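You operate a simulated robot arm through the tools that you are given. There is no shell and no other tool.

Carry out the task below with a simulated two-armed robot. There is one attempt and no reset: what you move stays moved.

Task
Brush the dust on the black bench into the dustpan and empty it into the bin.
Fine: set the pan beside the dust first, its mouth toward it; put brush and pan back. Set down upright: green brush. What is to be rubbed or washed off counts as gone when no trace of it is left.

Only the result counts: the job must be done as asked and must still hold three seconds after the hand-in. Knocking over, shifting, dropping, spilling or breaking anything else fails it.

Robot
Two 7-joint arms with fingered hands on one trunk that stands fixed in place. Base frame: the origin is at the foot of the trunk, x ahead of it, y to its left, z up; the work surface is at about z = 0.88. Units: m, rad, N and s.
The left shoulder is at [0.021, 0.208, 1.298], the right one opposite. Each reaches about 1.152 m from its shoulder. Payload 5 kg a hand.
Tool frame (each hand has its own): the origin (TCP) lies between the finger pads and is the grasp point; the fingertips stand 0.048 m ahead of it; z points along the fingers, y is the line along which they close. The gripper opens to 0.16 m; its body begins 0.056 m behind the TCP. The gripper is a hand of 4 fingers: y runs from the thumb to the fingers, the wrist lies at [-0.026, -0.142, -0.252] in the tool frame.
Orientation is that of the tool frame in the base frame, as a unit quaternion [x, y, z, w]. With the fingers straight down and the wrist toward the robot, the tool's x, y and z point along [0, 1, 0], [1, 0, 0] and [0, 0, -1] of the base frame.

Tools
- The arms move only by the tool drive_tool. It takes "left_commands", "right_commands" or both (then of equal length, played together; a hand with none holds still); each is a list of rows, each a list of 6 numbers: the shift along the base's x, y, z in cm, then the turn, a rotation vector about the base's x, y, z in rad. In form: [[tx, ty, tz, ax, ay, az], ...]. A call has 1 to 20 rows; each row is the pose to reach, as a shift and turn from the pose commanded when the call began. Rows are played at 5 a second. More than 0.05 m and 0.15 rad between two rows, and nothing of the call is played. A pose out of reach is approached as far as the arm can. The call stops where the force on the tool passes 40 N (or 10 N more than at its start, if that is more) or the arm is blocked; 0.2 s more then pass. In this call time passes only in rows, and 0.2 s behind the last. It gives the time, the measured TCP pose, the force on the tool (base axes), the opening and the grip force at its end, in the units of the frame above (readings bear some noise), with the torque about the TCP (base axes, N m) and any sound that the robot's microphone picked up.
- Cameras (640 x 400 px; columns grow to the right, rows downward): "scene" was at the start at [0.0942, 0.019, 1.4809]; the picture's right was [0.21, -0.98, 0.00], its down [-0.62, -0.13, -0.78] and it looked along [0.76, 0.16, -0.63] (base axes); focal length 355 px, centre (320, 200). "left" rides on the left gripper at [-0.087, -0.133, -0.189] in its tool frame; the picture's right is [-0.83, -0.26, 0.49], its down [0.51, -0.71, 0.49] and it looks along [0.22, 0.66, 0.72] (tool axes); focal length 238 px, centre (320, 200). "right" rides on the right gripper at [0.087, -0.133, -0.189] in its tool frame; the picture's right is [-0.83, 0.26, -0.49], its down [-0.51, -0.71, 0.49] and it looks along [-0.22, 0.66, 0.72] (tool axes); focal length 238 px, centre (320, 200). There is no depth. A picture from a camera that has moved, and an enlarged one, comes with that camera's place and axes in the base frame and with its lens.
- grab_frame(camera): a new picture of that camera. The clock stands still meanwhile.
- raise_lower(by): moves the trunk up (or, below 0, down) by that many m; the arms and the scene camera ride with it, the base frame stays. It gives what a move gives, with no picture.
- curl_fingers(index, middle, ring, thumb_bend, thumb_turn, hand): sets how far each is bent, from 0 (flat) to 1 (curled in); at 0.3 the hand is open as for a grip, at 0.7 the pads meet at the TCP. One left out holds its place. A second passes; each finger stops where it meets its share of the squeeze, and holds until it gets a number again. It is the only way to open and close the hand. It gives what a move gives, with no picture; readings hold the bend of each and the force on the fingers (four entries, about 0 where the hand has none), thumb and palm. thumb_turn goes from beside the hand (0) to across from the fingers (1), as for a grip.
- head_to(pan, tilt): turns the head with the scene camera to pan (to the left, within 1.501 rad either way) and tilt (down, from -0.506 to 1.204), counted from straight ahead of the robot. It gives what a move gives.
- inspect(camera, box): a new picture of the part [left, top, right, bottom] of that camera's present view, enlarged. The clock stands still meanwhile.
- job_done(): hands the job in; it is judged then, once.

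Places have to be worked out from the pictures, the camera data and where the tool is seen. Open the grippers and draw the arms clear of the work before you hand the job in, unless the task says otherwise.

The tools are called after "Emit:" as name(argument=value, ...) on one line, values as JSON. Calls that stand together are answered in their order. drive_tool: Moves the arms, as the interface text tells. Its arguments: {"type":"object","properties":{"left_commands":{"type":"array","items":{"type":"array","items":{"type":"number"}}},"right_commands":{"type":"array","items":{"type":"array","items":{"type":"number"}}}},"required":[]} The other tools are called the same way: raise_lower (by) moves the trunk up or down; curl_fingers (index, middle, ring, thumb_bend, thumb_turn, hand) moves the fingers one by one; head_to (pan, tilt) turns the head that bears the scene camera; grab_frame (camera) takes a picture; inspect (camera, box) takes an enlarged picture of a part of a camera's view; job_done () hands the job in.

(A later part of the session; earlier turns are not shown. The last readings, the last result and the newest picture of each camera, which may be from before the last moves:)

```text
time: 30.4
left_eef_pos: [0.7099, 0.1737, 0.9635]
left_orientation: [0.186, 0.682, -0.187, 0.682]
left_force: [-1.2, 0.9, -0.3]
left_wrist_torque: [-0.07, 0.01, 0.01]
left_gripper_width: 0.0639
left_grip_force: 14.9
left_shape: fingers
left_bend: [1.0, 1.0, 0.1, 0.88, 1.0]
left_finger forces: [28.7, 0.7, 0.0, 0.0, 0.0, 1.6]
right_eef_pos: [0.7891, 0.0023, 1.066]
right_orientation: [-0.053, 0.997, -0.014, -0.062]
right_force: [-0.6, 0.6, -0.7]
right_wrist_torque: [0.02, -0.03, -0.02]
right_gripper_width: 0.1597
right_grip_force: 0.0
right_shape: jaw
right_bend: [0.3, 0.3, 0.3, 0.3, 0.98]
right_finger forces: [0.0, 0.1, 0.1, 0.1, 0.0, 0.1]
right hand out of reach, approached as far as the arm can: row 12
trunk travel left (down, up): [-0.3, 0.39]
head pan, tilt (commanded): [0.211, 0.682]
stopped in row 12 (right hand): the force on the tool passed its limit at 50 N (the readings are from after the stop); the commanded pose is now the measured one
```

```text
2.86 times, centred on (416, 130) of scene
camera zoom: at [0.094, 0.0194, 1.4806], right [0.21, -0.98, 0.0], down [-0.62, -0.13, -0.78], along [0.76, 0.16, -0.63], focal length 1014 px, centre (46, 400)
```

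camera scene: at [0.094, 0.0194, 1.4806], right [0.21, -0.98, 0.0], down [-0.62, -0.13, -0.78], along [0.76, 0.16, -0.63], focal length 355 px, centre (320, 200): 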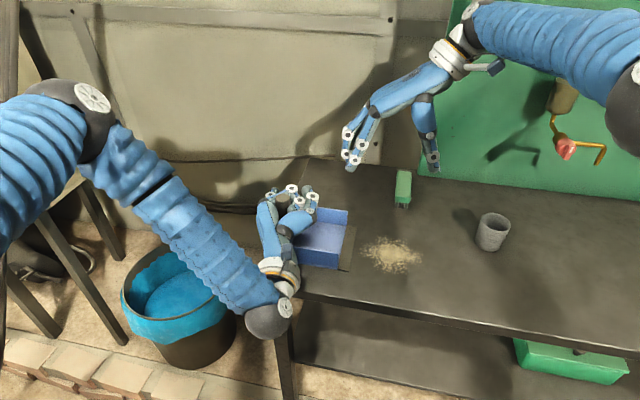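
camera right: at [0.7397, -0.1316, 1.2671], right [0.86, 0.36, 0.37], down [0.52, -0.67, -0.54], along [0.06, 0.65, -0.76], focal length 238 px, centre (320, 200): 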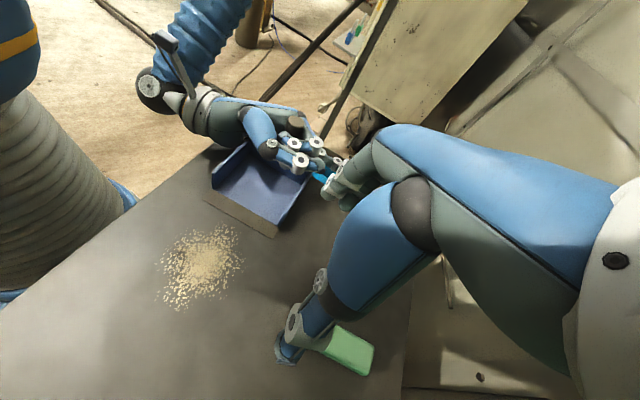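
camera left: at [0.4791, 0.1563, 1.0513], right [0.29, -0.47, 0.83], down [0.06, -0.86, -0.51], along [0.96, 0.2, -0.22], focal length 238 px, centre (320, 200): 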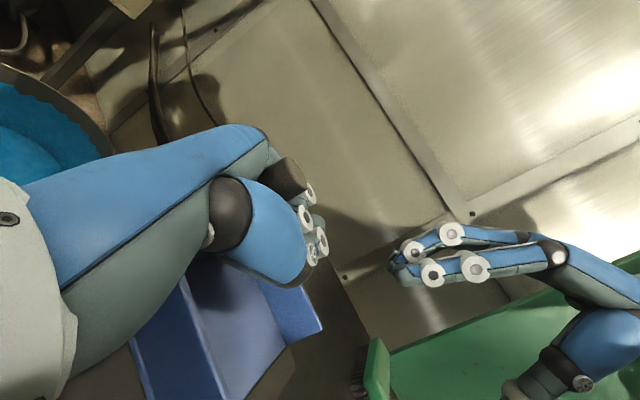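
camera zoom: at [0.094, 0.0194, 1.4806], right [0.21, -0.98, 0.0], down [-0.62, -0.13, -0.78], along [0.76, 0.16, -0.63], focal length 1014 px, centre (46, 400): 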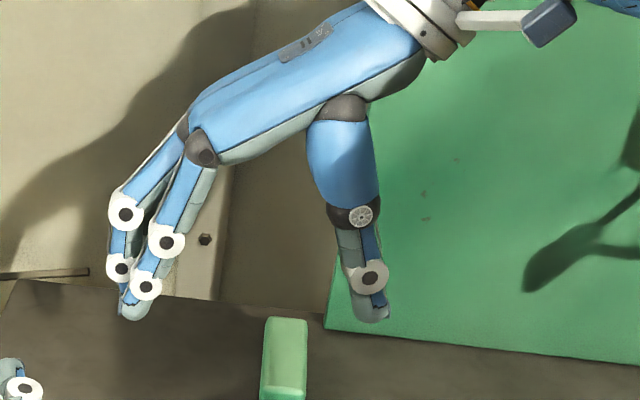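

The pan did not move. A full 90° yaw straight down is about 3 cm beyond reach there, so I tilt the hand 15° forward. That keeps the closing direction across the brush and pulls the wrist back within reach.

Emit:
drive_tool(right_commands=[[0.5, -1.0, 0.8, 0.0083, -0.0772, -0.0204], [1.5, -2.0, 1.2, 0.0167, -0.1544, -0.0408], [2.8, -3.0, 1.4, 0.025, -0.2316, -0.0611], [4.8, -3.8, 1.4, 0.0334, -0.3088, -0.0815], [6.69, -4.13, 1.4, 0.0417, -0.386, -0.1019]])

Emit:
grab_frame(camera="scene")

Emit:
grab_frame(camera="right")

```text
time: 31.6
left_eef_pos: [0.7088, 0.1732, 0.9646]
left_orientation: [0.186, 0.682, -0.188, 0.682]
left_force: [-0.5, 0.2, -0.9]
left_wrist_torque: [-0.15, 0.0, 0.04]
left_gripper_width: 0.0635
left_grip_force: 15.2
left_shape: fingers
left_bend: [1.0, 1.0, 0.1, 0.88, 1.0]
left_finger forces: [28.3, 0.9, 0.1, 0.0, 0.1, 1.5]
right_eef_pos: [0.8582, -0.0406, 1.0809]
right_orientation: [0.0, 0.991, 0.0, 0.131]
right_force: [-1.0, -0.6, -0.5]
right_wrist_torque: [0.01, 0.01, -0.02]
right_gripper_width: 0.1598
right_grip_force: 0.0
right_shape: jaw
right_bend: [0.3, 0.3, 0.3, 0.3, 0.98]
right_finger forces: [0.0, 0.1, 0.0, 0.0, 0.0, 0.0]
trunk travel left (down, up): [-0.3, 0.39]
head pan, tilt (commanded): [0.211, 0.682]
```

```text
taken
camera scene: at [0.0945, 0.0188, 1.4809], right [0.21, -0.98, 0.0], down [-0.62, -0.13, -0.78], along [0.76, 0.16, -0.63], focal length 355 px, centre (320, 200)
```

scene: 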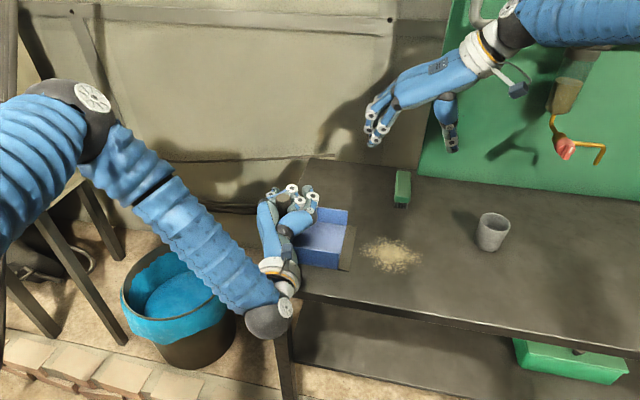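

```text
taken
camera right: at [0.723, -0.1724, 1.2414], right [0.68, 0.26, 0.69], down [0.62, -0.71, -0.34], along [0.4, 0.66, -0.64], focal length 238 px, centre (320, 200)
```

right: 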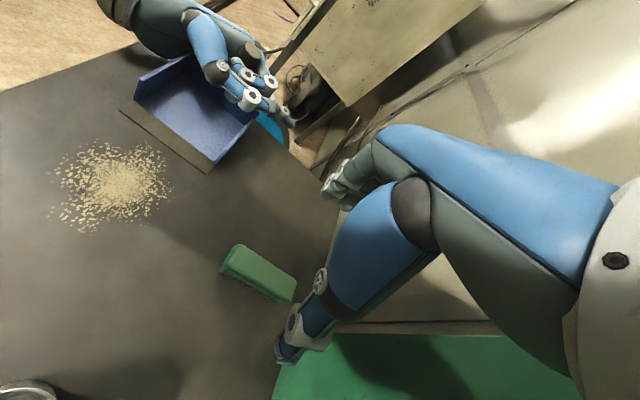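

The pose is reached exactly. I lower the open hand over the brush to z ≈ 0.96 first.

Emit:
drive_tool(right_commands=[[0, 0, -2.5, 0, 0, 0], [0, 0, -5, 0, 0, 0], [0, 0, -7.5, 0, 0, 0], [0, 0, -9.5, 0, 0, 0], [0, 0, -11, 0, 0, 0], [0, 0, -12, 0, 0, 0]])

Emit:
inspect(camera="scene", box=[330, 100, 490, 220])

Emit:
inspect(camera="right", box=[200, 180, 440, 380])

Emit:
grab_frame(camera="left")

```text
time: 33.0
left_eef_pos: [0.7109, 0.1721, 0.964]
left_orientation: [0.186, 0.682, -0.187, 0.682]
left_force: [0.8, 0.1, -1.0]
left_wrist_torque: [-0.16, 0.02, 0.01]
left_gripper_width: 0.0637
left_grip_force: 15.7
left_shape: fingers
left_bend: [1.0, 1.0, 0.1, 0.88, 1.0]
left_finger forces: [28.1, 1.0, 0.1, 0.0, 0.0, 1.4]
right_eef_pos: [0.8586, -0.0402, 0.961]
right_orientation: [0.0, 0.991, 0.0, 0.131]
right_force: [-0.8, -0.1, 1.2]
right_wrist_torque: [-0.03, -0.02, 0.01]
right_gripper_width: 0.1599
right_grip_force: 0.1
right_shape: jaw
right_bend: [0.3, 0.3, 0.3, 0.3, 0.98]
right_finger forces: [0.0, 0.1, 0.1, 0.0, 0.1, 0.0]
trunk travel left (down, up): [-0.3, 0.39]
head pan, tilt (commanded): [0.211, 0.682]
```

```text
3.33 times, centred on (410, 160) of scene
camera zoom: at [0.0946, 0.019, 1.4809], right [0.21, -0.98, 0.0], down [-0.62, -0.13, -0.78], along [0.76, 0.16, -0.63], focal length 1183 px, centre (20, 333)
```

zoom: 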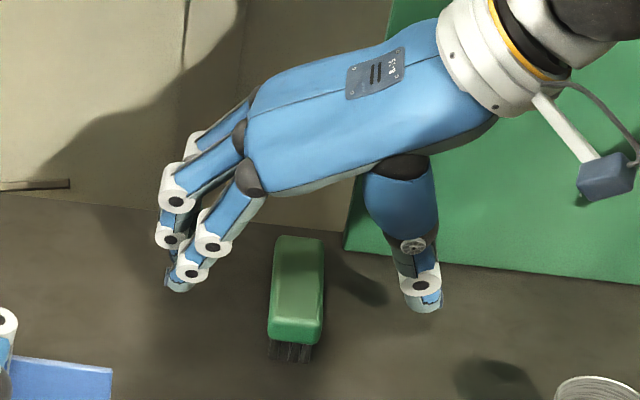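

```text
2.00 times, centred on (320, 280) of right
camera zoom: at [0.7227, -0.1723, 1.1208], right [0.68, 0.26, 0.69], down [0.62, -0.71, -0.34], along [0.4, 0.66, -0.64], focal length 477 px, centre (320, 40)
```

zoom: 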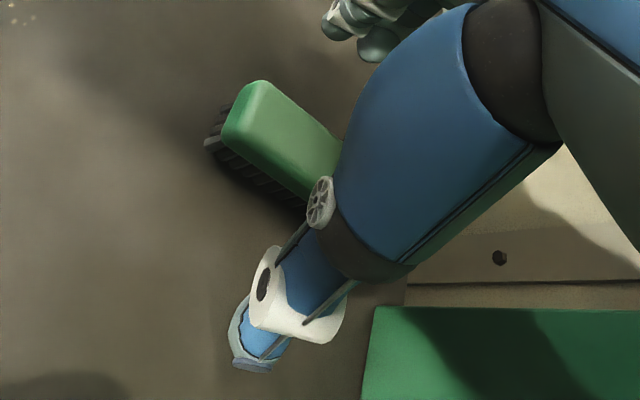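

```text
taken
camera left: at [0.4795, 0.1551, 1.0517], right [0.29, -0.47, 0.83], down [0.06, -0.86, -0.51], along [0.96, 0.2, -0.22], focal length 238 px, centre (320, 200)
```

left: 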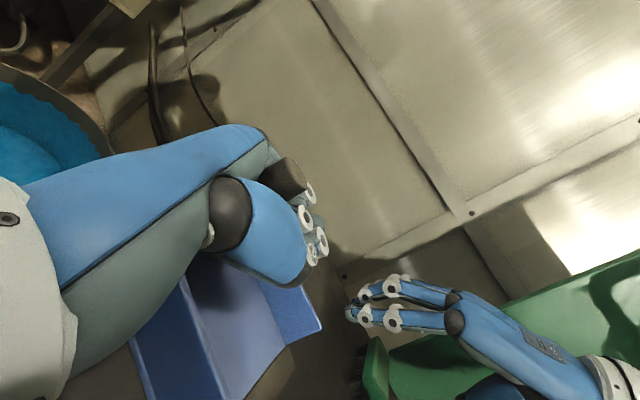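

The brush lies centred between fingers and thumb. I lower to z ≈ 0.943, putting the fingertips just above the bench at body height.

Emit:
drive_tool(right_commands=[[0, 0, -0.8, 0, 0, 0], [0, 0, -1.7, 0, 0, 0]])

Emit:
curl_fingers(hand="right", index=0.48, middle=0.48, ring=0.48, thumb_bend=0.48, thumb_turn=1.0)

Emit:
inspect(camera="scene", box=[340, 120, 468, 216])

Emit:
inspect(camera="right", box=[200, 180, 440, 380])

Emit:
inspect(camera="left", box=[320, 250, 560, 400])

```text
time: 33.6
left_eef_pos: [0.7104, 0.1722, 0.9649]
left_orientation: [0.186, 0.682, -0.187, 0.682]
left_force: [0.6, 0.3, -0.4]
left_wrist_torque: [-0.16, 0.05, -0.01]
left_gripper_width: 0.064
left_grip_force: 14.9
left_shape: fingers
left_bend: [1.0, 1.0, 0.1, 0.88, 1.0]
left_finger forces: [28.0, 0.9, 0.1, 0.0, 0.0, 1.4]
right_eef_pos: [0.8578, -0.0407, 0.9441]
right_orientation: [0.001, 0.991, 0.0, 0.132]
right_force: [0.3, 0.3, 0.4]
right_wrist_torque: [-0.01, 0.03, 0.01]
right_gripper_width: 0.1599
right_grip_force: 0.0
right_shape: jaw
right_bend: [0.3, 0.3, 0.3, 0.3, 0.98]
right_finger forces: [0.0, 0.0, 0.0, 0.0, 0.0, 0.0]
trunk travel left (down, up): [-0.3, 0.39]
head pan, tilt (commanded): [0.211, 0.682]
```

```text
time: 34.6
left_eef_pos: [0.7101, 0.1715, 0.964]
left_orientation: [0.186, 0.682, -0.186, 0.683]
left_force: [-0.2, 0.1, 0.2]
left_wrist_torque: [-0.15, 0.09, -0.02]
left_gripper_width: 0.0636
left_grip_force: 15.0
left_shape: fingers
left_bend: [1.0, 1.0, 0.1, 0.88, 1.0]
left_finger forces: [27.9, 1.1, 0.0, 0.1, 0.0, 1.4]
right_eef_pos: [0.8591, -0.0402, 0.9447]
right_orientation: [0.001, 0.991, 0.0, 0.131]
right_force: [0.4, -0.6, -0.2]
right_wrist_torque: [-0.03, -0.01, -0.02]
right_gripper_width: 0.0996
right_grip_force: 0.1
right_shape: fingers
right_bend: [0.48, 0.48, 0.48, 0.48, 1.0]
right_finger forces: [0.0, 0.0, 0.0, 0.0, 0.0, 0.0]
trunk travel left (down, up): [-0.3, 0.39]
head pan, tilt (commanded): [0.211, 0.682]
```

```text
4.17 times, centred on (404, 168) of scene
camera zoom: at [0.0945, 0.0189, 1.4809], right [0.21, -0.98, 0.0], down [-0.62, -0.13, -0.78], along [0.76, 0.16, -0.63], focal length 1479 px, centre (-30, 333)
```

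zoom: 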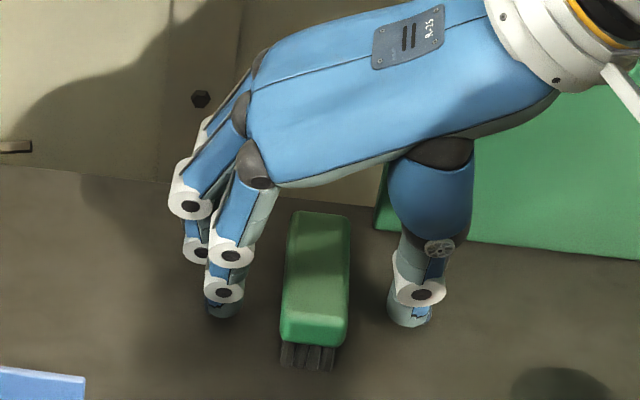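

```text
2.00 times, centred on (320, 280) of right
camera zoom: at [0.7225, -0.1724, 1.1043], right [0.68, 0.26, 0.69], down [0.62, -0.71, -0.34], along [0.4, 0.66, -0.64], focal length 477 px, centre (320, 40)
```

zoom: 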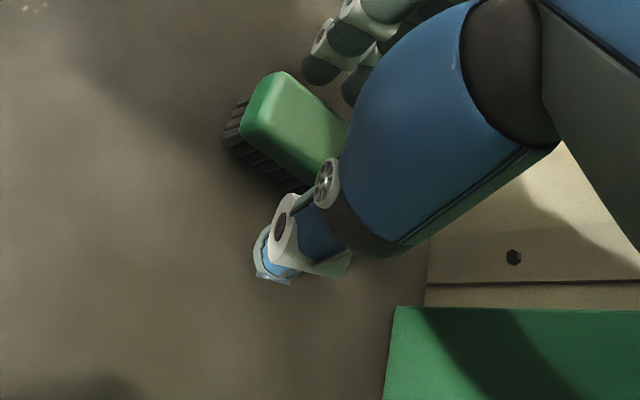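

```text
2.67 times, centred on (440, 325) of left
camera zoom: at [0.4794, 0.1551, 1.0518], right [0.29, -0.47, 0.83], down [0.06, -0.86, -0.51], along [0.96, 0.2, -0.22], focal length 636 px, centre (0, -133)
```

zoom: 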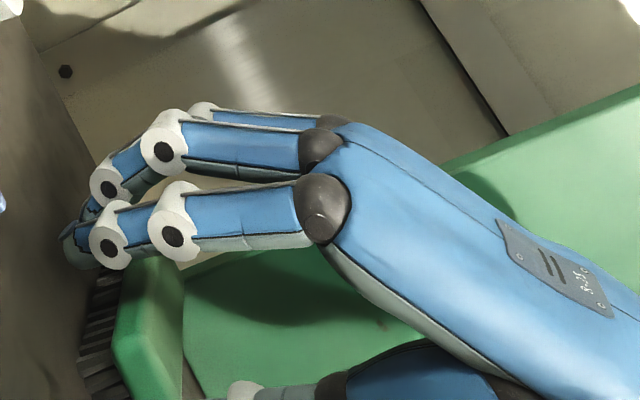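

Fingers and thumb are closing evenly around the brush body. I close to contact.

Emit:
curl_fingers(hand="right", index=0.58, middle=0.58, ring=0.58, thumb_bend=0.58)

Emit:
inspect(camera="scene", box=[340, 120, 468, 216])

Emit:
inspect(camera="right", box=[200, 180, 440, 380])

Emit:
inspect(camera="left", box=[320, 250, 560, 400])

```text
time: 35.6
left_eef_pos: [0.7101, 0.1726, 0.9649]
left_orientation: [0.186, 0.683, -0.187, 0.681]
left_force: [-0.4, -0.9, -0.2]
left_wrist_torque: [-0.11, 0.05, -0.02]
left_gripper_width: 0.0635
left_grip_force: 15.0
left_shape: fingers
left_bend: [1.0, 1.0, 0.1, 0.88, 1.0]
left_finger forces: [27.8, 1.2, 0.1, 0.0, 0.0, 1.4]
right_eef_pos: [0.8583, -0.0399, 0.9445]
right_orientation: [0.001, 0.991, 0.0, 0.131]
right_force: [-0.8, -0.1, -0.4]
right_wrist_torque: [-0.02, 0.02, 0.02]
right_gripper_width: 0.0636
right_grip_force: 0.0
right_shape: fingers
right_bend: [0.57, 0.57, 0.57, 0.57, 1.0]
right_finger forces: [0.1, 0.0, 0.0, 0.0, 0.1, 0.1]
trunk travel left (down, up): [-0.3, 0.39]
head pan, tilt (commanded): [0.211, 0.682]
```

```text
4.17 times, centred on (404, 168) of scene
camera zoom: at [0.0945, 0.0189, 1.4809], right [0.21, -0.98, 0.0], down [-0.62, -0.13, -0.78], along [0.76, 0.16, -0.63], focal length 1479 px, centre (-30, 333)
```

zoom: 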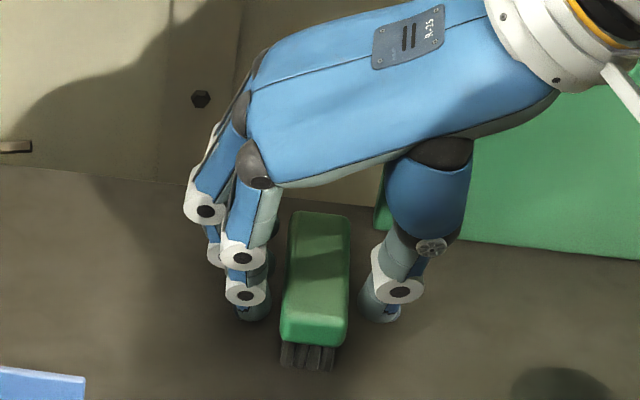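

```text
2.00 times, centred on (320, 280) of right
camera zoom: at [0.7225, -0.1725, 1.1043], right [0.68, 0.26, 0.69], down [0.62, -0.71, -0.34], along [0.4, 0.66, -0.64], focal length 477 px, centre (320, 40)
```

zoom: 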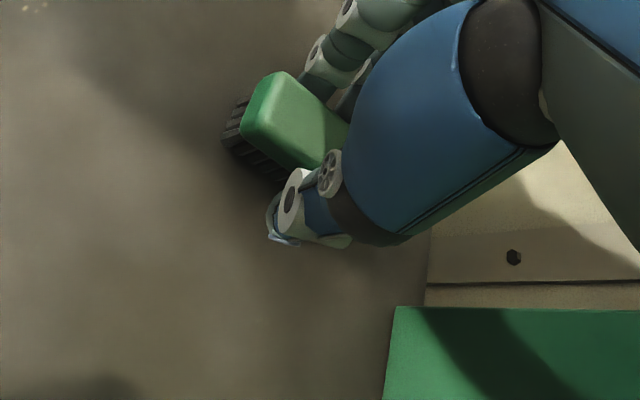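

```text
2.67 times, centred on (440, 325) of left
camera zoom: at [0.4794, 0.1551, 1.0518], right [0.29, -0.47, 0.83], down [0.06, -0.86, -0.51], along [0.96, 0.2, -0.22], focal length 636 px, centre (0, -133)
```

zoom: 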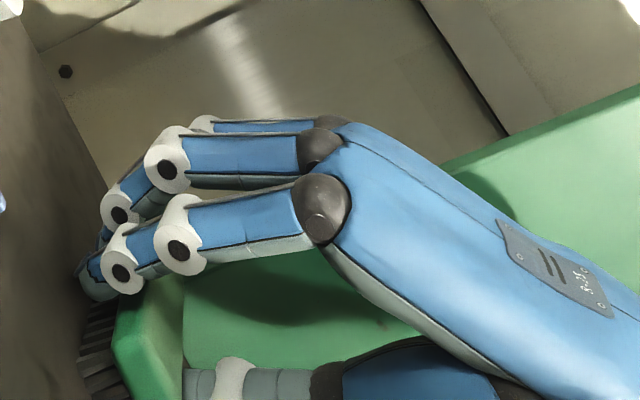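

Just short of contact, about 1 cm each side. I close on.

Emit:
curl_fingers(hand="right", index=0.64, middle=0.64, ring=0.64, thumb_bend=0.64)

Emit:
inspect(camera="scene", box=[340, 120, 468, 216])

Emit:
inspect(camera="left", box=[320, 250, 560, 400])

```text
time: 36.6
left_eef_pos: [0.7094, 0.1726, 0.9645]
left_orientation: [0.185, 0.682, -0.186, 0.682]
left_force: [0.4, -0.3, -0.5]
left_wrist_torque: [-0.13, 0.04, 0.02]
left_gripper_width: 0.064
left_grip_force: 15.5
left_shape: fingers
left_bend: [1.0, 1.0, 0.1, 0.88, 1.0]
left_finger forces: [27.8, 1.2, 0.0, 0.0, 0.0, 1.4]
right_eef_pos: [0.8569, -0.0405, 0.944]
right_orientation: [0.001, 0.991, 0.001, 0.131]
right_force: [0.5, 0.7, 2.3]
right_wrist_torque: [-0.03, -0.04, 0.05]
right_gripper_width: 0.0478
right_grip_force: 7.8
right_shape: fingers
right_bend: [0.62, 0.62, 0.63, 0.61, 1.0]
right_finger forces: [3.4, 3.2, 1.6, 0.0, 7.6, 0.0]
trunk travel left (down, up): [-0.3, 0.39]
head pan, tilt (commanded): [0.211, 0.682]
```

```text
4.17 times, centred on (404, 168) of scene
camera zoom: at [0.0944, 0.019, 1.4809], right [0.21, -0.98, 0.0], down [-0.62, -0.13, -0.78], along [0.76, 0.16, -0.63], focal length 1479 px, centre (-30, 333)
```

zoom: 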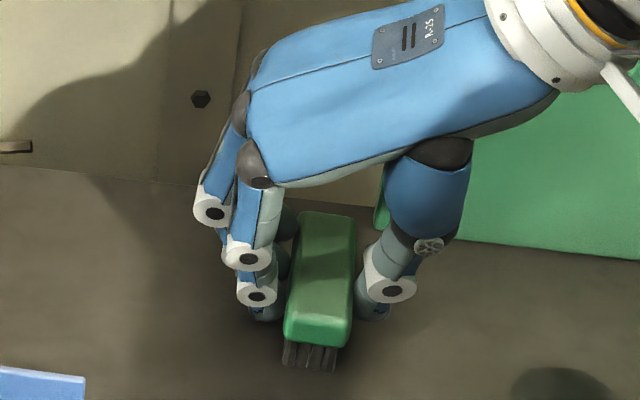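

```text
2.67 times, centred on (440, 325) of left
camera zoom: at [0.4794, 0.1551, 1.0518], right [0.29, -0.47, 0.83], down [0.06, -0.86, -0.51], along [0.96, 0.2, -0.22], focal length 636 px, centre (0, -133)
```

zoom: 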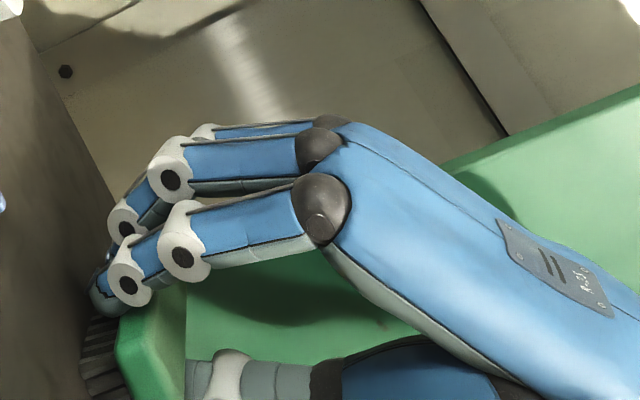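

A clean grip: three fingers against the thumb at about 8 N, with the brush still level. I squeeze a bit firmer.

Emit:
curl_fingers(hand="right", index=0.68, middle=0.68, ring=0.69, thumb_bend=0.68)

Emit:
inspect(camera="scene", box=[340, 120, 468, 216])

Emit:
inspect(camera="left", box=[320, 250, 560, 400])

```text
time: 37.6
left_eef_pos: [0.7089, 0.1713, 0.9652]
left_orientation: [0.186, 0.682, -0.187, 0.682]
left_force: [-0.3, 1.6, -0.7]
left_wrist_torque: [-0.12, 0.05, -0.02]
left_gripper_width: 0.0635
left_grip_force: 14.7
left_shape: fingers
left_bend: [1.0, 1.0, 0.1, 0.88, 1.0]
left_finger forces: [27.7, 1.2, 0.0, 0.1, 0.0, 1.5]
right_eef_pos: [0.8578, -0.0401, 0.9455]
right_orientation: [0.001, 0.991, 0.001, 0.132]
right_force: [1.6, 0.7, 5.7]
right_wrist_torque: [-0.09, -0.04, 0.02]
right_gripper_width: 0.0473
right_grip_force: 17.6
right_shape: fingers
right_bend: [0.63, 0.65, 0.66, 0.61, 1.0]
right_finger forces: [7.5, 6.5, 4.0, 0.0, 16.9, 0.0]
trunk travel left (down, up): [-0.3, 0.39]
head pan, tilt (commanded): [0.211, 0.682]
```

```text
4.17 times, centred on (404, 168) of scene
camera zoom: at [0.0942, 0.019, 1.4809], right [0.21, -0.98, 0.0], down [-0.62, -0.13, -0.78], along [0.76, 0.16, -0.63], focal length 1479 px, centre (-30, 333)
```

zoom: 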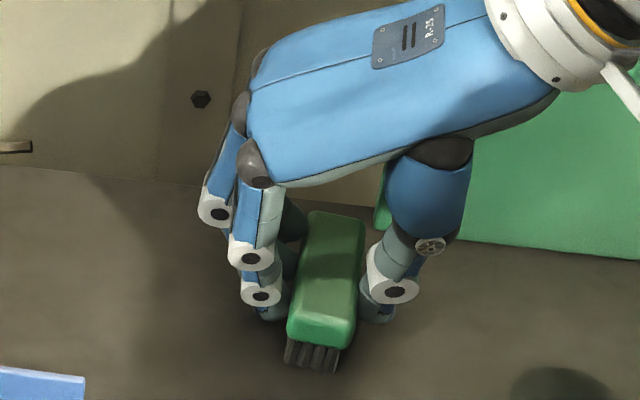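

```text
2.67 times, centred on (440, 325) of left
camera zoom: at [0.4792, 0.1551, 1.0519], right [0.29, -0.47, 0.84], down [0.06, -0.86, -0.5], along [0.96, 0.2, -0.22], focal length 636 px, centre (0, -133)
```

zoom: 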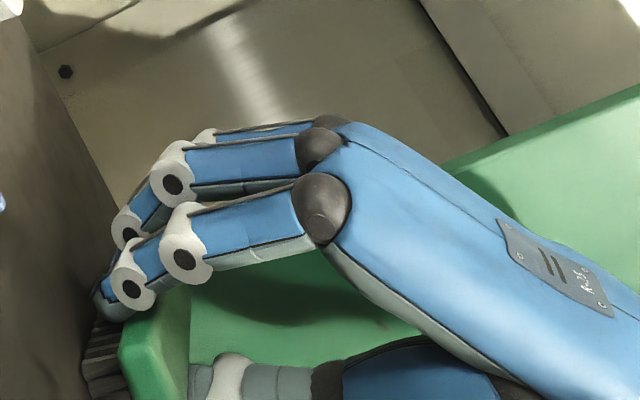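

Held with 17 N, the brush turned about 5° in the grip, which is fine. I lift it 4 cm.

Emit:
drive_tool(right_commands=[[0, 0, 1, 0, 0, 0], [0, 0, 2.5, 0, 0, 0], [0, 0, 4, 0, 0, 0]])

Emit:
inspect(camera="scene", box=[340, 110, 468, 206])

Emit:
inspect(camera="left", box=[320, 220, 560, 370])

Emit:
inspect(camera="right", box=[200, 180, 440, 380])

```text
time: 38.4
left_eef_pos: [0.7095, 0.1717, 0.965]
left_orientation: [0.185, 0.683, -0.187, 0.682]
left_force: [-0.1, 0.7, -0.1]
left_wrist_torque: [-0.1, 0.1, 0.0]
left_gripper_width: 0.064
left_grip_force: 15.0
left_shape: fingers
left_bend: [1.0, 1.0, 0.1, 0.88, 1.0]
left_finger forces: [27.5, 1.3, 0.0, 0.0, 0.1, 1.3]
right_eef_pos: [0.8569, -0.0405, 0.9844]
right_orientation: [0.0, 0.991, 0.001, 0.131]
right_force: [-0.5, 1.0, -1.9]
right_wrist_torque: [0.0, -0.03, 0.02]
right_gripper_width: 0.0471
right_grip_force: 16.8
right_shape: fingers
right_bend: [0.63, 0.65, 0.67, 0.61, 1.0]
right_finger forces: [7.2, 6.0, 3.3, 0.0, 16.7, 0.0]
trunk travel left (down, up): [-0.3, 0.39]
head pan, tilt (commanded): [0.211, 0.682]
```

```text
4.17 times, centred on (404, 158) of scene
camera zoom: at [0.0941, 0.0189, 1.4809], right [0.21, -0.98, 0.0], down [-0.62, -0.13, -0.78], along [0.76, 0.16, -0.63], focal length 1479 px, centre (-30, 375)
```

zoom: 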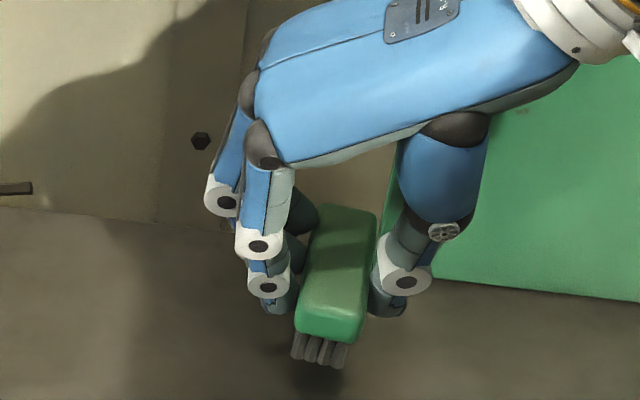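

```text
2.67 times, centred on (440, 295) of left
camera zoom: at [0.4791, 0.1551, 1.0519], right [0.29, -0.47, 0.84], down [0.06, -0.86, -0.51], along [0.96, 0.2, -0.22], focal length 636 px, centre (0, -53)
```

zoom: 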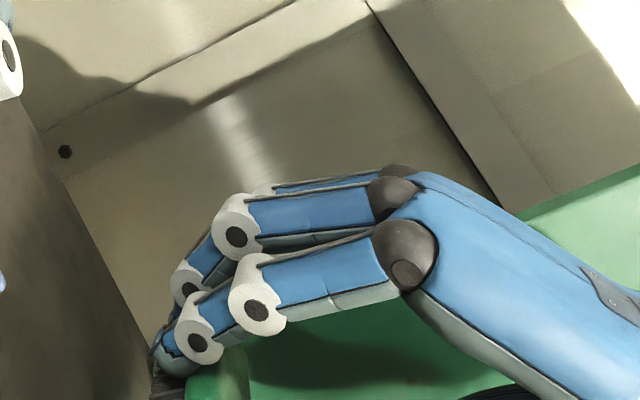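

```text
2.00 times, centred on (320, 280) of right
camera zoom: at [0.7219, -0.1722, 1.1442], right [0.68, 0.26, 0.69], down [0.62, -0.71, -0.34], along [0.4, 0.66, -0.64], focal length 477 px, centre (320, 40)
```

zoom: 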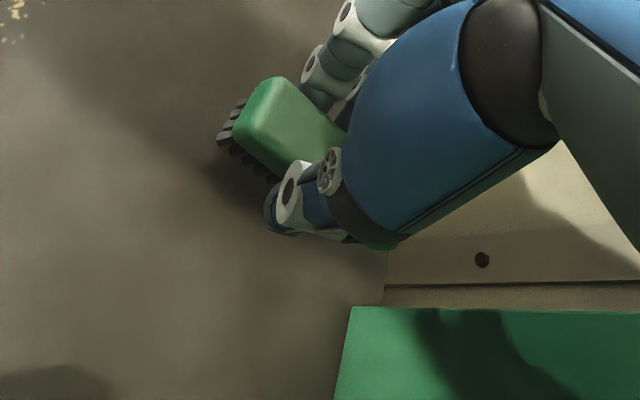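

The brush is lifted level and firmly held. I carry it at height to the right side of the dust, at about (0.64, −0.14), clear of the cup.

Emit:
drive_tool(right_commands=[[-2.7, -1.2, 0.7, 0, 0, 0], [-5.4, -2.5, 1, 0, 0, 0], [-8.1, -3.8, 1, 0, 0, 0], [-10.8, -5.0, 1, 0, 0, 0], [-13.5, -6.3, 1, 0, 0, 0], [-16.2, -7.6, 1, 0, 0, 0], [-18.9, -8.8, 1, 0, 0, 0], [-21.6, -10.1, 1, 0, 0, 0]])

Emit:
grab_frame(camera="scene")

Emit:
grab_frame(camera="right")

Emit:
inspect(camera="scene", box=[350, 160, 510, 280])

```text
time: 40.2
left_eef_pos: [0.7087, 0.172, 0.9665]
left_orientation: [0.187, 0.682, -0.187, 0.682]
left_force: [-0.7, -0.1, -0.8]
left_wrist_torque: [-0.1, 0.04, 0.12]
left_gripper_width: 0.0636
left_grip_force: 13.6
left_shape: fingers
left_bend: [1.0, 1.0, 0.1, 0.88, 1.0]
left_finger forces: [24.9, 1.3, 0.0, 0.0, 0.1, 1.5]
right_eef_pos: [0.6408, -0.1425, 0.9968]
right_orientation: [0.001, 0.991, 0.001, 0.132]
right_force: [0.2, -0.8, -0.7]
right_wrist_torque: [0.05, -0.03, -0.01]
right_gripper_width: 0.0473
right_grip_force: 17.5
right_shape: fingers
right_bend: [0.63, 0.65, 0.67, 0.61, 1.0]
right_finger forces: [7.1, 5.9, 3.4, 0.1, 16.5, 0.1]
trunk travel left (down, up): [-0.3, 0.39]
head pan, tilt (commanded): [0.211, 0.682]
```

```text
taken
camera scene: at [0.0934, 0.0183, 1.481], right [0.21, -0.98, 0.0], down [-0.62, -0.13, -0.78], along [0.76, 0.16, -0.63], focal length 355 px, centre (320, 200)
```

scene: 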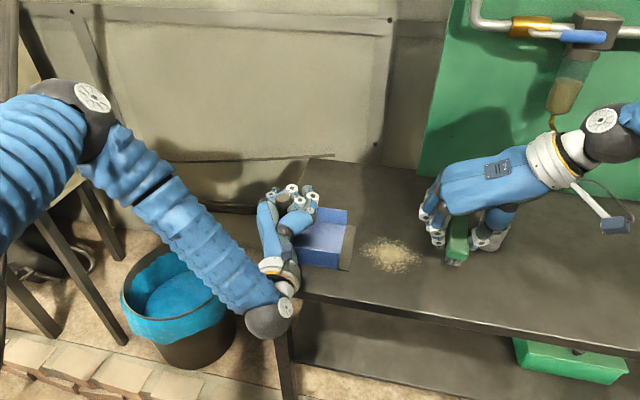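

```text
taken
camera right: at [0.5055, -0.2741, 1.1555], right [0.68, 0.26, 0.69], down [0.62, -0.71, -0.34], along [0.4, 0.66, -0.64], focal length 238 px, centre (320, 200)
```

right: 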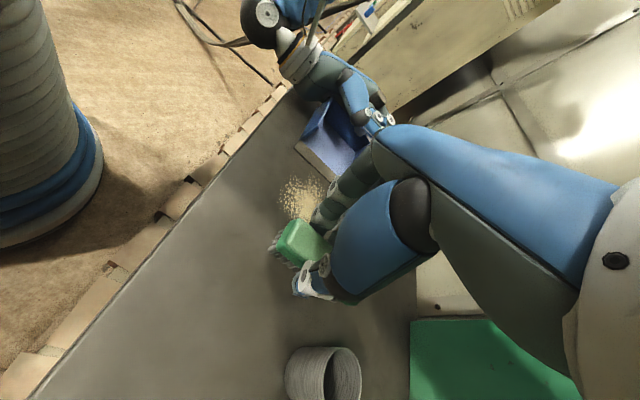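

```text
3.33 times, centred on (430, 220) of scene
camera zoom: at [0.0934, 0.0183, 1.481], right [0.21, -0.98, 0.0], down [-0.62, -0.13, -0.78], along [0.76, 0.16, -0.63], focal length 1183 px, centre (-47, 133)
```

zoom: 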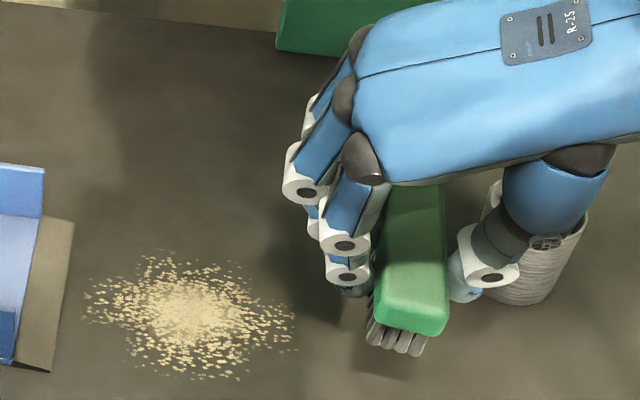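

The brush hangs level, yawed about −6° in the grip. I correct that with the hand, shift slightly and lower it to just touch the bench right of the dust.

Emit:
drive_tool(right_commands=[[0.1, 0, -1.5, 0, 0, 0.05], [0.3, 0, -3.0, 0, 0, 0.1], [0.3, 0, -4.0, 0, 0, 0.1], [0.3, 0, -4.5, 0, 0, 0.1], [0.3, 0, -4.8, 0, 0, 0.1]])

Emit:
inspect(camera="scene", box=[350, 170, 510, 290])

Emit:
inspect(camera="right", box=[240, 150, 400, 320])

```text
time: 41.4
left_eef_pos: [0.7093, 0.1718, 0.9645]
left_orientation: [0.185, 0.682, -0.188, 0.682]
left_force: [0.1, -0.2, -0.7]
left_wrist_torque: [-0.14, 0.01, 0.02]
left_gripper_width: 0.0636
left_grip_force: 13.8
left_shape: fingers
left_bend: [1.0, 1.0, 0.1, 0.88, 1.0]
left_finger forces: [24.8, 1.4, 0.1, 0.0, 0.0, 1.4]
right_eef_pos: [0.644, -0.1422, 0.947]
right_orientation: [-0.049, 0.99, 0.007, 0.131]
right_force: [0.5, 1.4, -1.4]
right_wrist_torque: [0.0, 0.01, 0.02]
right_gripper_width: 0.047
right_grip_force: 16.0
right_shape: fingers
right_bend: [0.63, 0.65, 0.67, 0.61, 1.0]
right_finger forces: [7.2, 5.8, 3.3, 0.0, 16.5, 0.0]
trunk travel left (down, up): [-0.3, 0.39]
head pan, tilt (commanded): [0.211, 0.682]
```

```text
3.33 times, centred on (430, 230) of scene
camera zoom: at [0.0944, 0.0187, 1.4809], right [0.21, -0.98, 0.0], down [-0.62, -0.13, -0.78], along [0.76, 0.16, -0.63], focal length 1183 px, centre (-47, 100)
```

zoom: 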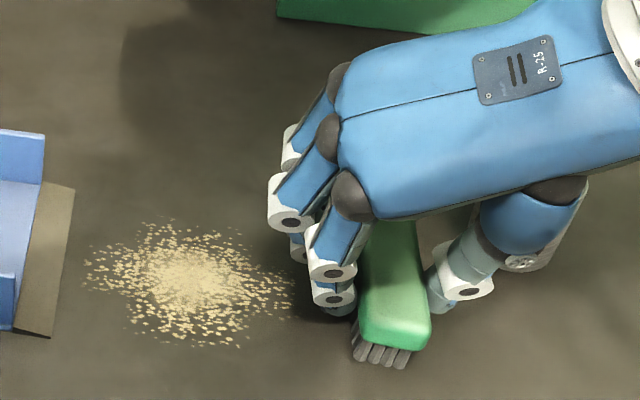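

```text
2.35 times, centred on (320, 235) of right
camera zoom: at [0.5236, -0.2863, 1.1063], right [0.65, 0.32, 0.69], down [0.68, -0.64, -0.34], along [0.33, 0.69, -0.64], focal length 561 px, centre (320, 118)
```

zoom: 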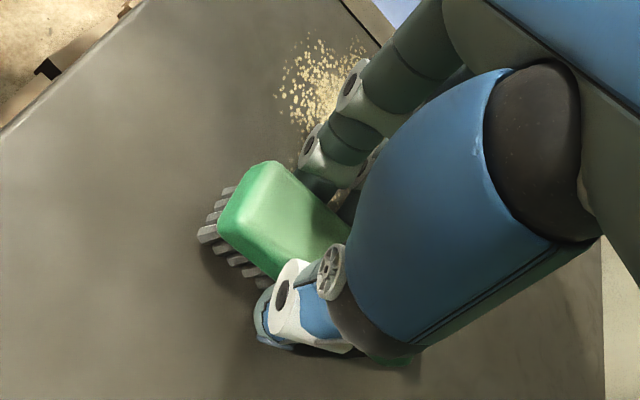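

No contact yet, the force is only the brush's weight. I lower a few more millimetres in fine steps.

Emit:
drive_tool(right_commands=[[0, 0, -0.15, 0, 0, 0], [0, 0, -0.3, 0, 0, 0]])

Emit:
inspect(camera="scene", box=[420, 230, 484, 280])

```text
time: 42.0
left_eef_pos: [0.7092, 0.171, 0.9652]
left_orientation: [0.186, 0.681, -0.187, 0.683]
left_force: [0.0, -0.1, -1.1]
left_wrist_torque: [-0.08, -0.03, 0.02]
left_gripper_width: 0.0639
left_grip_force: 14.0
left_shape: fingers
left_bend: [1.0, 1.0, 0.1, 0.88, 1.0]
left_finger forces: [24.4, 1.4, 0.1, 0.0, 0.0, 1.4]
right_eef_pos: [0.6447, -0.1408, 0.9444]
right_orientation: [-0.049, 0.99, 0.007, 0.132]
right_force: [-1.2, -0.4, 8.3]
right_wrist_torque: [-0.23, 0.04, 0.0]
right_gripper_width: 0.047
right_grip_force: 17.5
right_shape: fingers
right_bend: [0.64, 0.65, 0.67, 0.61, 1.0]
right_finger forces: [7.6, 6.0, 3.9, 0.0, 17.4, 0.1]
trunk travel left (down, up): [-0.3, 0.39]
head pan, tilt (commanded): [0.211, 0.682]
```

```text
8.00 times, centred on (452, 255) of scene
camera zoom: at [0.0938, 0.0189, 1.481], right [0.21, -0.98, 0.0], down [-0.62, -0.13, -0.78], along [0.76, 0.16, -0.63], focal length 2839 px, centre (-736, -240)
```

zoom: 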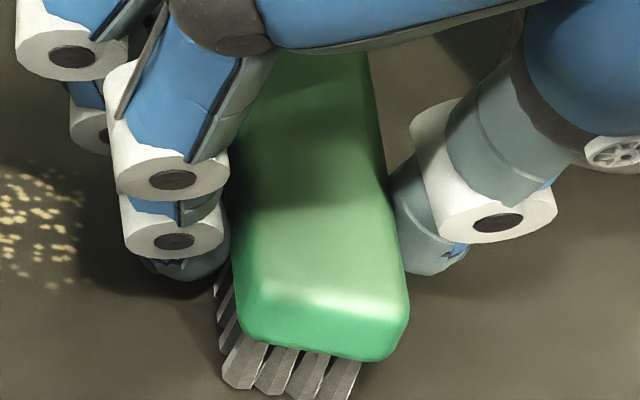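

The bristles touch with about 9 N. My right knuckles would meet the left hand before the brush reaches the lip, though, so I must let the pan stand on its own while sweeping. I ease the brush up slightly and open the left hand in stages.

Emit:
drive_tool(right_commands=[[0, 0, 0.15, 0, 0, 0]])

Emit:
curl_fingers(hand="left", thumb_bend=0.5)

Emit:
curl_fingers(hand="left", index=0.75, middle=0.75)

Emit:
curl_fingers(hand="left", index=0.35, middle=0.35, thumb_bend=0.3)

Emit:
inspect(camera="scene", box=[240, 160, 432, 280])

Emit:
inspect(camera="left", box=[120, 120, 360, 270])

```text
time: 42.4
left_eef_pos: [0.7099, 0.173, 0.9653]
left_orientation: [0.187, 0.682, -0.188, 0.681]
left_force: [0.3, -0.8, -0.1]
left_wrist_torque: [-0.11, 0.05, 0.04]
left_gripper_width: 0.0636
left_grip_force: 13.6
left_shape: fingers
left_bend: [1.0, 1.0, 0.1, 0.88, 1.0]
left_finger forces: [24.8, 1.4, 0.0, 0.0, 0.1, 1.5]
right_eef_pos: [0.645, -0.1413, 0.9449]
right_orientation: [-0.049, 0.99, 0.008, 0.131]
right_force: [1.4, 0.2, 4.7]
right_wrist_torque: [-0.09, -0.02, 0.05]
right_gripper_width: 0.0471
right_grip_force: 17.3
right_shape: fingers
right_bend: [0.63, 0.65, 0.67, 0.61, 1.0]
right_finger forces: [7.7, 6.0, 3.8, 0.1, 16.9, 0.1]
trunk travel left (down, up): [-0.3, 0.39]
head pan, tilt (commanded): [0.211, 0.682]
```

```text
time: 43.4
left_eef_pos: [0.7093, 0.1724, 0.965]
left_orientation: [0.186, 0.682, -0.188, 0.682]
left_force: [0.0, 0.3, -1.1]
left_wrist_torque: [-0.11, -0.02, 0.0]
left_gripper_width: 0.0951
left_grip_force: 3.2
left_shape: fingers
left_bend: [1.0, 1.0, 0.1, 0.5, 1.0]
left_finger forces: [6.1, 0.9, 0.1, 0.0, 0.0, 0.0]
right_eef_pos: [0.6436, -0.1413, 0.945]
right_orientation: [-0.049, 0.99, 0.007, 0.131]
right_force: [0.8, 0.9, 4.4]
right_wrist_torque: [-0.08, -0.04, 0.02]
right_gripper_width: 0.0471
right_grip_force: 16.7
right_shape: fingers
right_bend: [0.63, 0.65, 0.67, 0.61, 1.0]
right_finger forces: [8.0, 6.2, 3.8, 0.0, 16.7, 0.0]
trunk travel left (down, up): [-0.3, 0.39]
head pan, tilt (commanded): [0.211, 0.682]
```

```text
time: 44.4
left_eef_pos: [0.7094, 0.1722, 0.965]
left_orientation: [0.186, 0.682, -0.187, 0.682]
left_force: [0.5, 0.0, 1.0]
left_wrist_torque: [0.03, 0.01, 0.0]
left_gripper_width: 0.0361
left_grip_force: 0.1
left_shape: fingers
left_bend: [0.75, 0.75, 0.1, 0.5, 1.0]
left_finger forces: [0.0, 0.0, 0.1, 0.1, 0.0, 0.0]
right_eef_pos: [0.6443, -0.1415, 0.9463]
right_orientation: [-0.049, 0.99, 0.007, 0.131]
right_force: [2.6, 0.8, 5.2]
right_wrist_torque: [-0.05, -0.05, 0.04]
right_gripper_width: 0.0472
right_grip_force: 17.7
right_shape: fingers
right_bend: [0.63, 0.65, 0.67, 0.61, 1.0]
right_finger forces: [8.0, 6.1, 3.9, 0.0, 16.8, 0.0]
trunk travel left (down, up): [-0.3, 0.39]
head pan, tilt (commanded): [0.211, 0.682]
```

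```text
time: 45.4
left_eef_pos: [0.7103, 0.1719, 0.9655]
left_orientation: [0.186, 0.682, -0.187, 0.682]
left_force: [-0.1, -0.4, -0.7]
left_wrist_torque: [0.02, 0.01, 0.01]
left_gripper_width: 0.1602
left_grip_force: 0.1
left_shape: fingers
left_bend: [0.35, 0.35, 0.1, 0.3, 0.98]
left_finger forces: [0.1, 0.0, 0.0, 0.0, 0.0, 0.1]
right_eef_pos: [0.644, -0.1423, 0.9449]
right_orientation: [-0.049, 0.99, 0.006, 0.132]
right_force: [1.2, 1.3, 5.5]
right_wrist_torque: [-0.04, -0.06, 0.02]
right_gripper_width: 0.0471
right_grip_force: 17.3
right_shape: fingers
right_bend: [0.63, 0.65, 0.67, 0.61, 1.0]
right_finger forces: [8.0, 6.2, 3.8, 0.0, 16.8, 0.0]
trunk travel left (down, up): [-0.3, 0.39]
head pan, tilt (commanded): [0.211, 0.682]
```

```text
3.33 times, centred on (336, 220) of scene
camera zoom: at [0.0942, 0.0189, 1.4809], right [0.21, -0.98, 0.0], down [-0.62, -0.13, -0.78], along [0.76, 0.16, -0.63], focal length 1183 px, centre (267, 133)
```

zoom: 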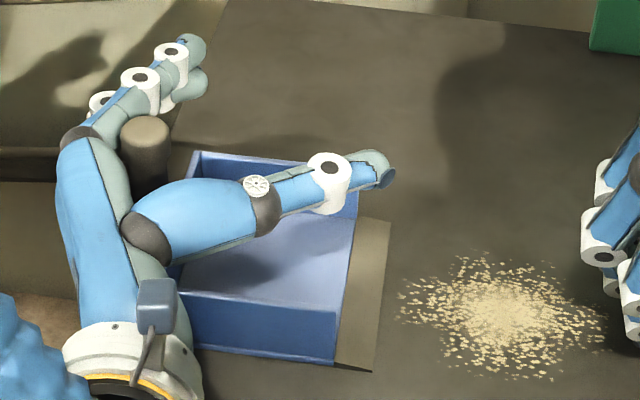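

```text
2.67 times, centred on (240, 195) of left
camera zoom: at [0.4792, 0.1551, 1.0519], right [0.29, -0.47, 0.84], down [0.06, -0.86, -0.51], along [0.96, 0.2, -0.22], focal length 636 px, centre (533, 213)
```

zoom: 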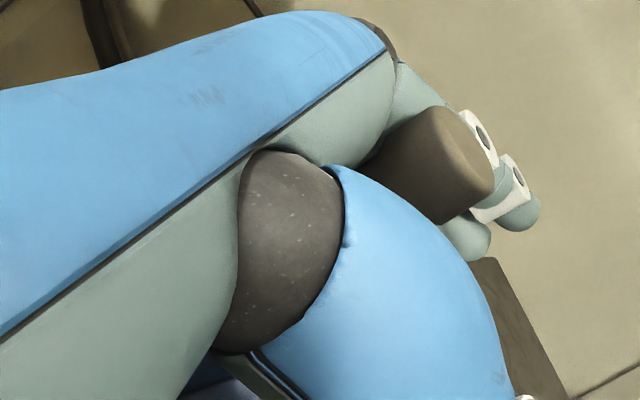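

The pan stayed in place, turned only about 2.5°. I back the left hand off the post a little, then raise it and draw it away to the left.

Emit:
drive_tool(left_commands=[[-0.8, 0.5, 0, 0, 0, 0], [-1.7, 1.0, 0, 0, 0, 0], [-2.6, 1.5, 0.3, 0, 0, 0], [-2.6, 1.5, 3, 0, 0, 0], [-2.6, 1.5, 6, 0, 0, 0], [-2.6, 1.5, 9.5, 0, 0, 0], [-2.6, 1.5, 13, 0, 0, 0], [-4, 4, 15, 0, 0, 0], [-6, 7.5, 16, 0, 0, 0], [-8, 11, 17, 0, 0, 0], [-10, 14.5, 17, 0, 0, 0]])

Emit:
grab_frame(camera="scene")

Emit:
inspect(camera="scene", box=[260, 170, 452, 290])

```text
time: 47.8
left_eef_pos: [0.609, 0.3179, 1.1356]
left_orientation: [0.186, 0.682, -0.188, 0.682]
left_force: [-0.8, 0.4, 0.0]
left_wrist_torque: [-0.03, -0.03, -0.05]
left_gripper_width: 0.1603
left_grip_force: 0.0
left_shape: fingers
left_bend: [0.35, 0.35, 0.1, 0.3, 0.97]
left_finger forces: [0.1, 0.1, 0.0, 0.1, 0.0, 0.1]
right_eef_pos: [0.6419, -0.1419, 0.9452]
right_orientation: [-0.05, 0.99, 0.007, 0.13]
right_force: [-1.0, 0.5, 3.8]
right_wrist_torque: [-0.09, -0.01, 0.01]
right_gripper_width: 0.0468
right_grip_force: 17.2
right_shape: fingers
right_bend: [0.63, 0.65, 0.67, 0.61, 1.0]
right_finger forces: [8.2, 6.0, 3.5, 0.0, 16.8, 0.0]
trunk travel left (down, up): [-0.3, 0.39]
head pan, tilt (commanded): [0.211, 0.682]
```

```text
taken
camera scene: at [0.0932, 0.0203, 1.4809], right [0.21, -0.98, 0.0], down [-0.62, -0.13, -0.78], along [0.76, 0.16, -0.63], focal length 355 px, centre (320, 200)
```

scene: 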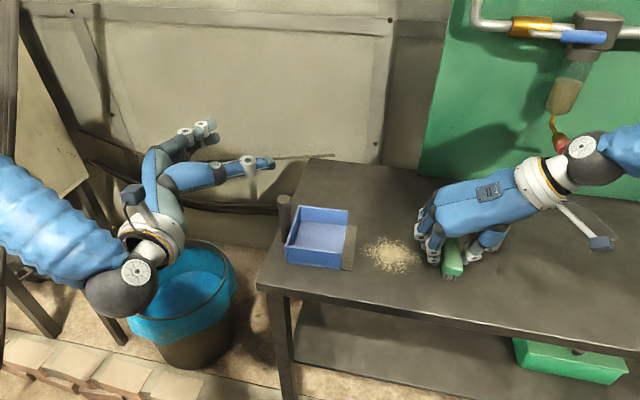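

```text
3.33 times, centred on (356, 230) of scene
camera zoom: at [0.0932, 0.0203, 1.4809], right [0.21, -0.98, 0.0], down [-0.62, -0.13, -0.78], along [0.76, 0.16, -0.63], focal length 1183 px, centre (200, 100)
```

zoom: 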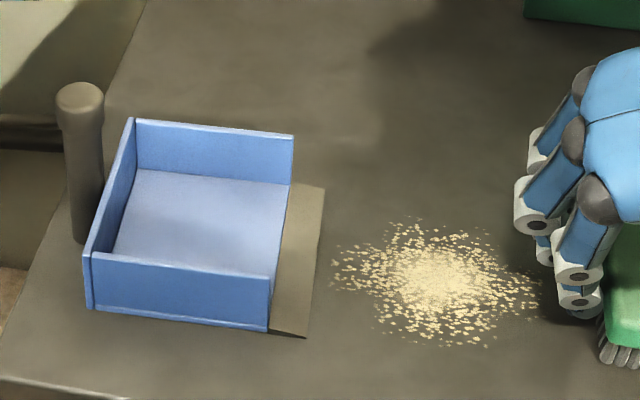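

The pan stands freely with its mouth to the dust and about a 1 cm gap. I sweep the first stroke toward the pan, stopping just before the lip to see how the dust moves.

Emit:
drive_tool(right_commands=[[0, 1, 0, 0, 0, 0], [0, 2, 0, 0, 0, 0], [0, 3, 0, 0, 0, 0], [0, 4, 0, 0, 0, 0], [0, 5, 0, 0, 0, 0], [0, 6, 0, 0, 0, 0], [0, 7, 0, 0, 0, 0], [0, 8, 0, 0, 0, 0], [0, 9, 0, 0, 0, 0], [0, 10, 0, 0, 0, 0], [0, 11, 0, 0, 0, 0], [0, 12, 0, 0, 0, 0], [0, 13, 0, 0, 0, 0], [0, 14, 0, 0, 0, 0]])

Emit:
inspect(camera="scene", box=[260, 170, 452, 290])

Emit:
grab_frame(camera="right")

Emit:
grab_frame(camera="left")

```text
time: 50.8
left_eef_pos: [0.6104, 0.3178, 1.1346]
left_orientation: [0.186, 0.682, -0.188, 0.682]
left_force: [0.1, 0.8, 0.4]
left_wrist_torque: [-0.02, -0.01, -0.04]
left_gripper_width: 0.1605
left_grip_force: 0.1
left_shape: fingers
left_bend: [0.35, 0.35, 0.1, 0.3, 0.97]
left_finger forces: [0.1, 0.1, 0.1, 0.1, 0.1, 0.0]
right_eef_pos: [0.6441, -0.0001, 0.9452]
right_orientation: [-0.048, 0.99, 0.006, 0.132]
right_force: [-0.9, 0.7, -1.0]
right_wrist_torque: [-0.05, 0.11, 0.0]
right_gripper_width: 0.0468
right_grip_force: 16.3
right_shape: fingers
right_bend: [0.64, 0.65, 0.67, 0.61, 1.0]
right_finger forces: [7.7, 5.6, 3.2, 0.1, 16.8, 0.1]
trunk travel left (down, up): [-0.3, 0.39]
head pan, tilt (commanded): [0.211, 0.682]
```

```text
3.33 times, centred on (356, 230) of scene
camera zoom: at [0.0943, 0.0194, 1.4809], right [0.21, -0.98, 0.0], down [-0.62, -0.13, -0.78], along [0.76, 0.16, -0.63], focal length 1183 px, centre (200, 100)
```

zoom: 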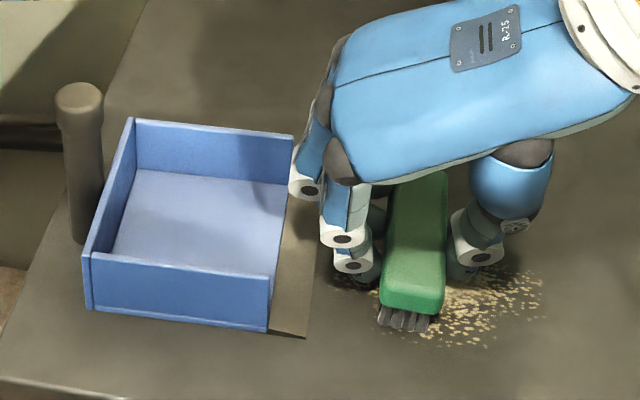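

```text
taken
camera right: at [0.5232, -0.1454, 1.1054], right [0.65, 0.32, 0.69], down [0.68, -0.65, -0.34], along [0.33, 0.69, -0.64], focal length 238 px, centre (320, 200)
```

right: 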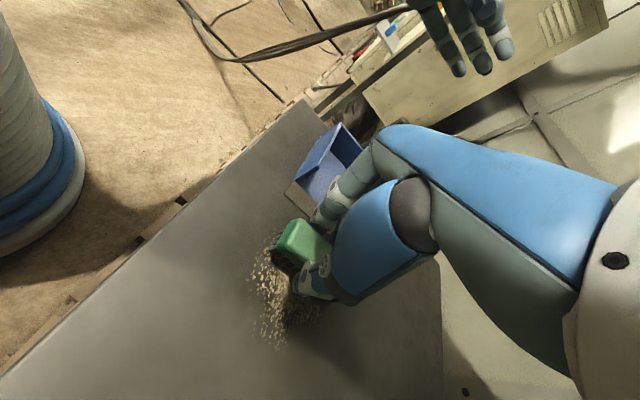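

```text
taken
camera left: at [0.3792, 0.3007, 1.2221], right [0.29, -0.47, 0.84], down [0.06, -0.86, -0.5], along [0.96, 0.2, -0.22], focal length 238 px, centre (320, 200)
```

left: 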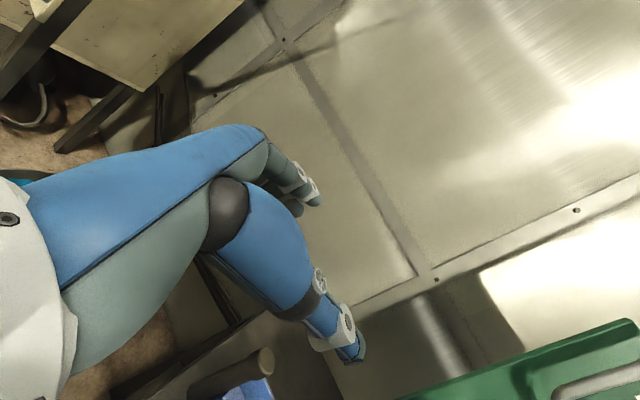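

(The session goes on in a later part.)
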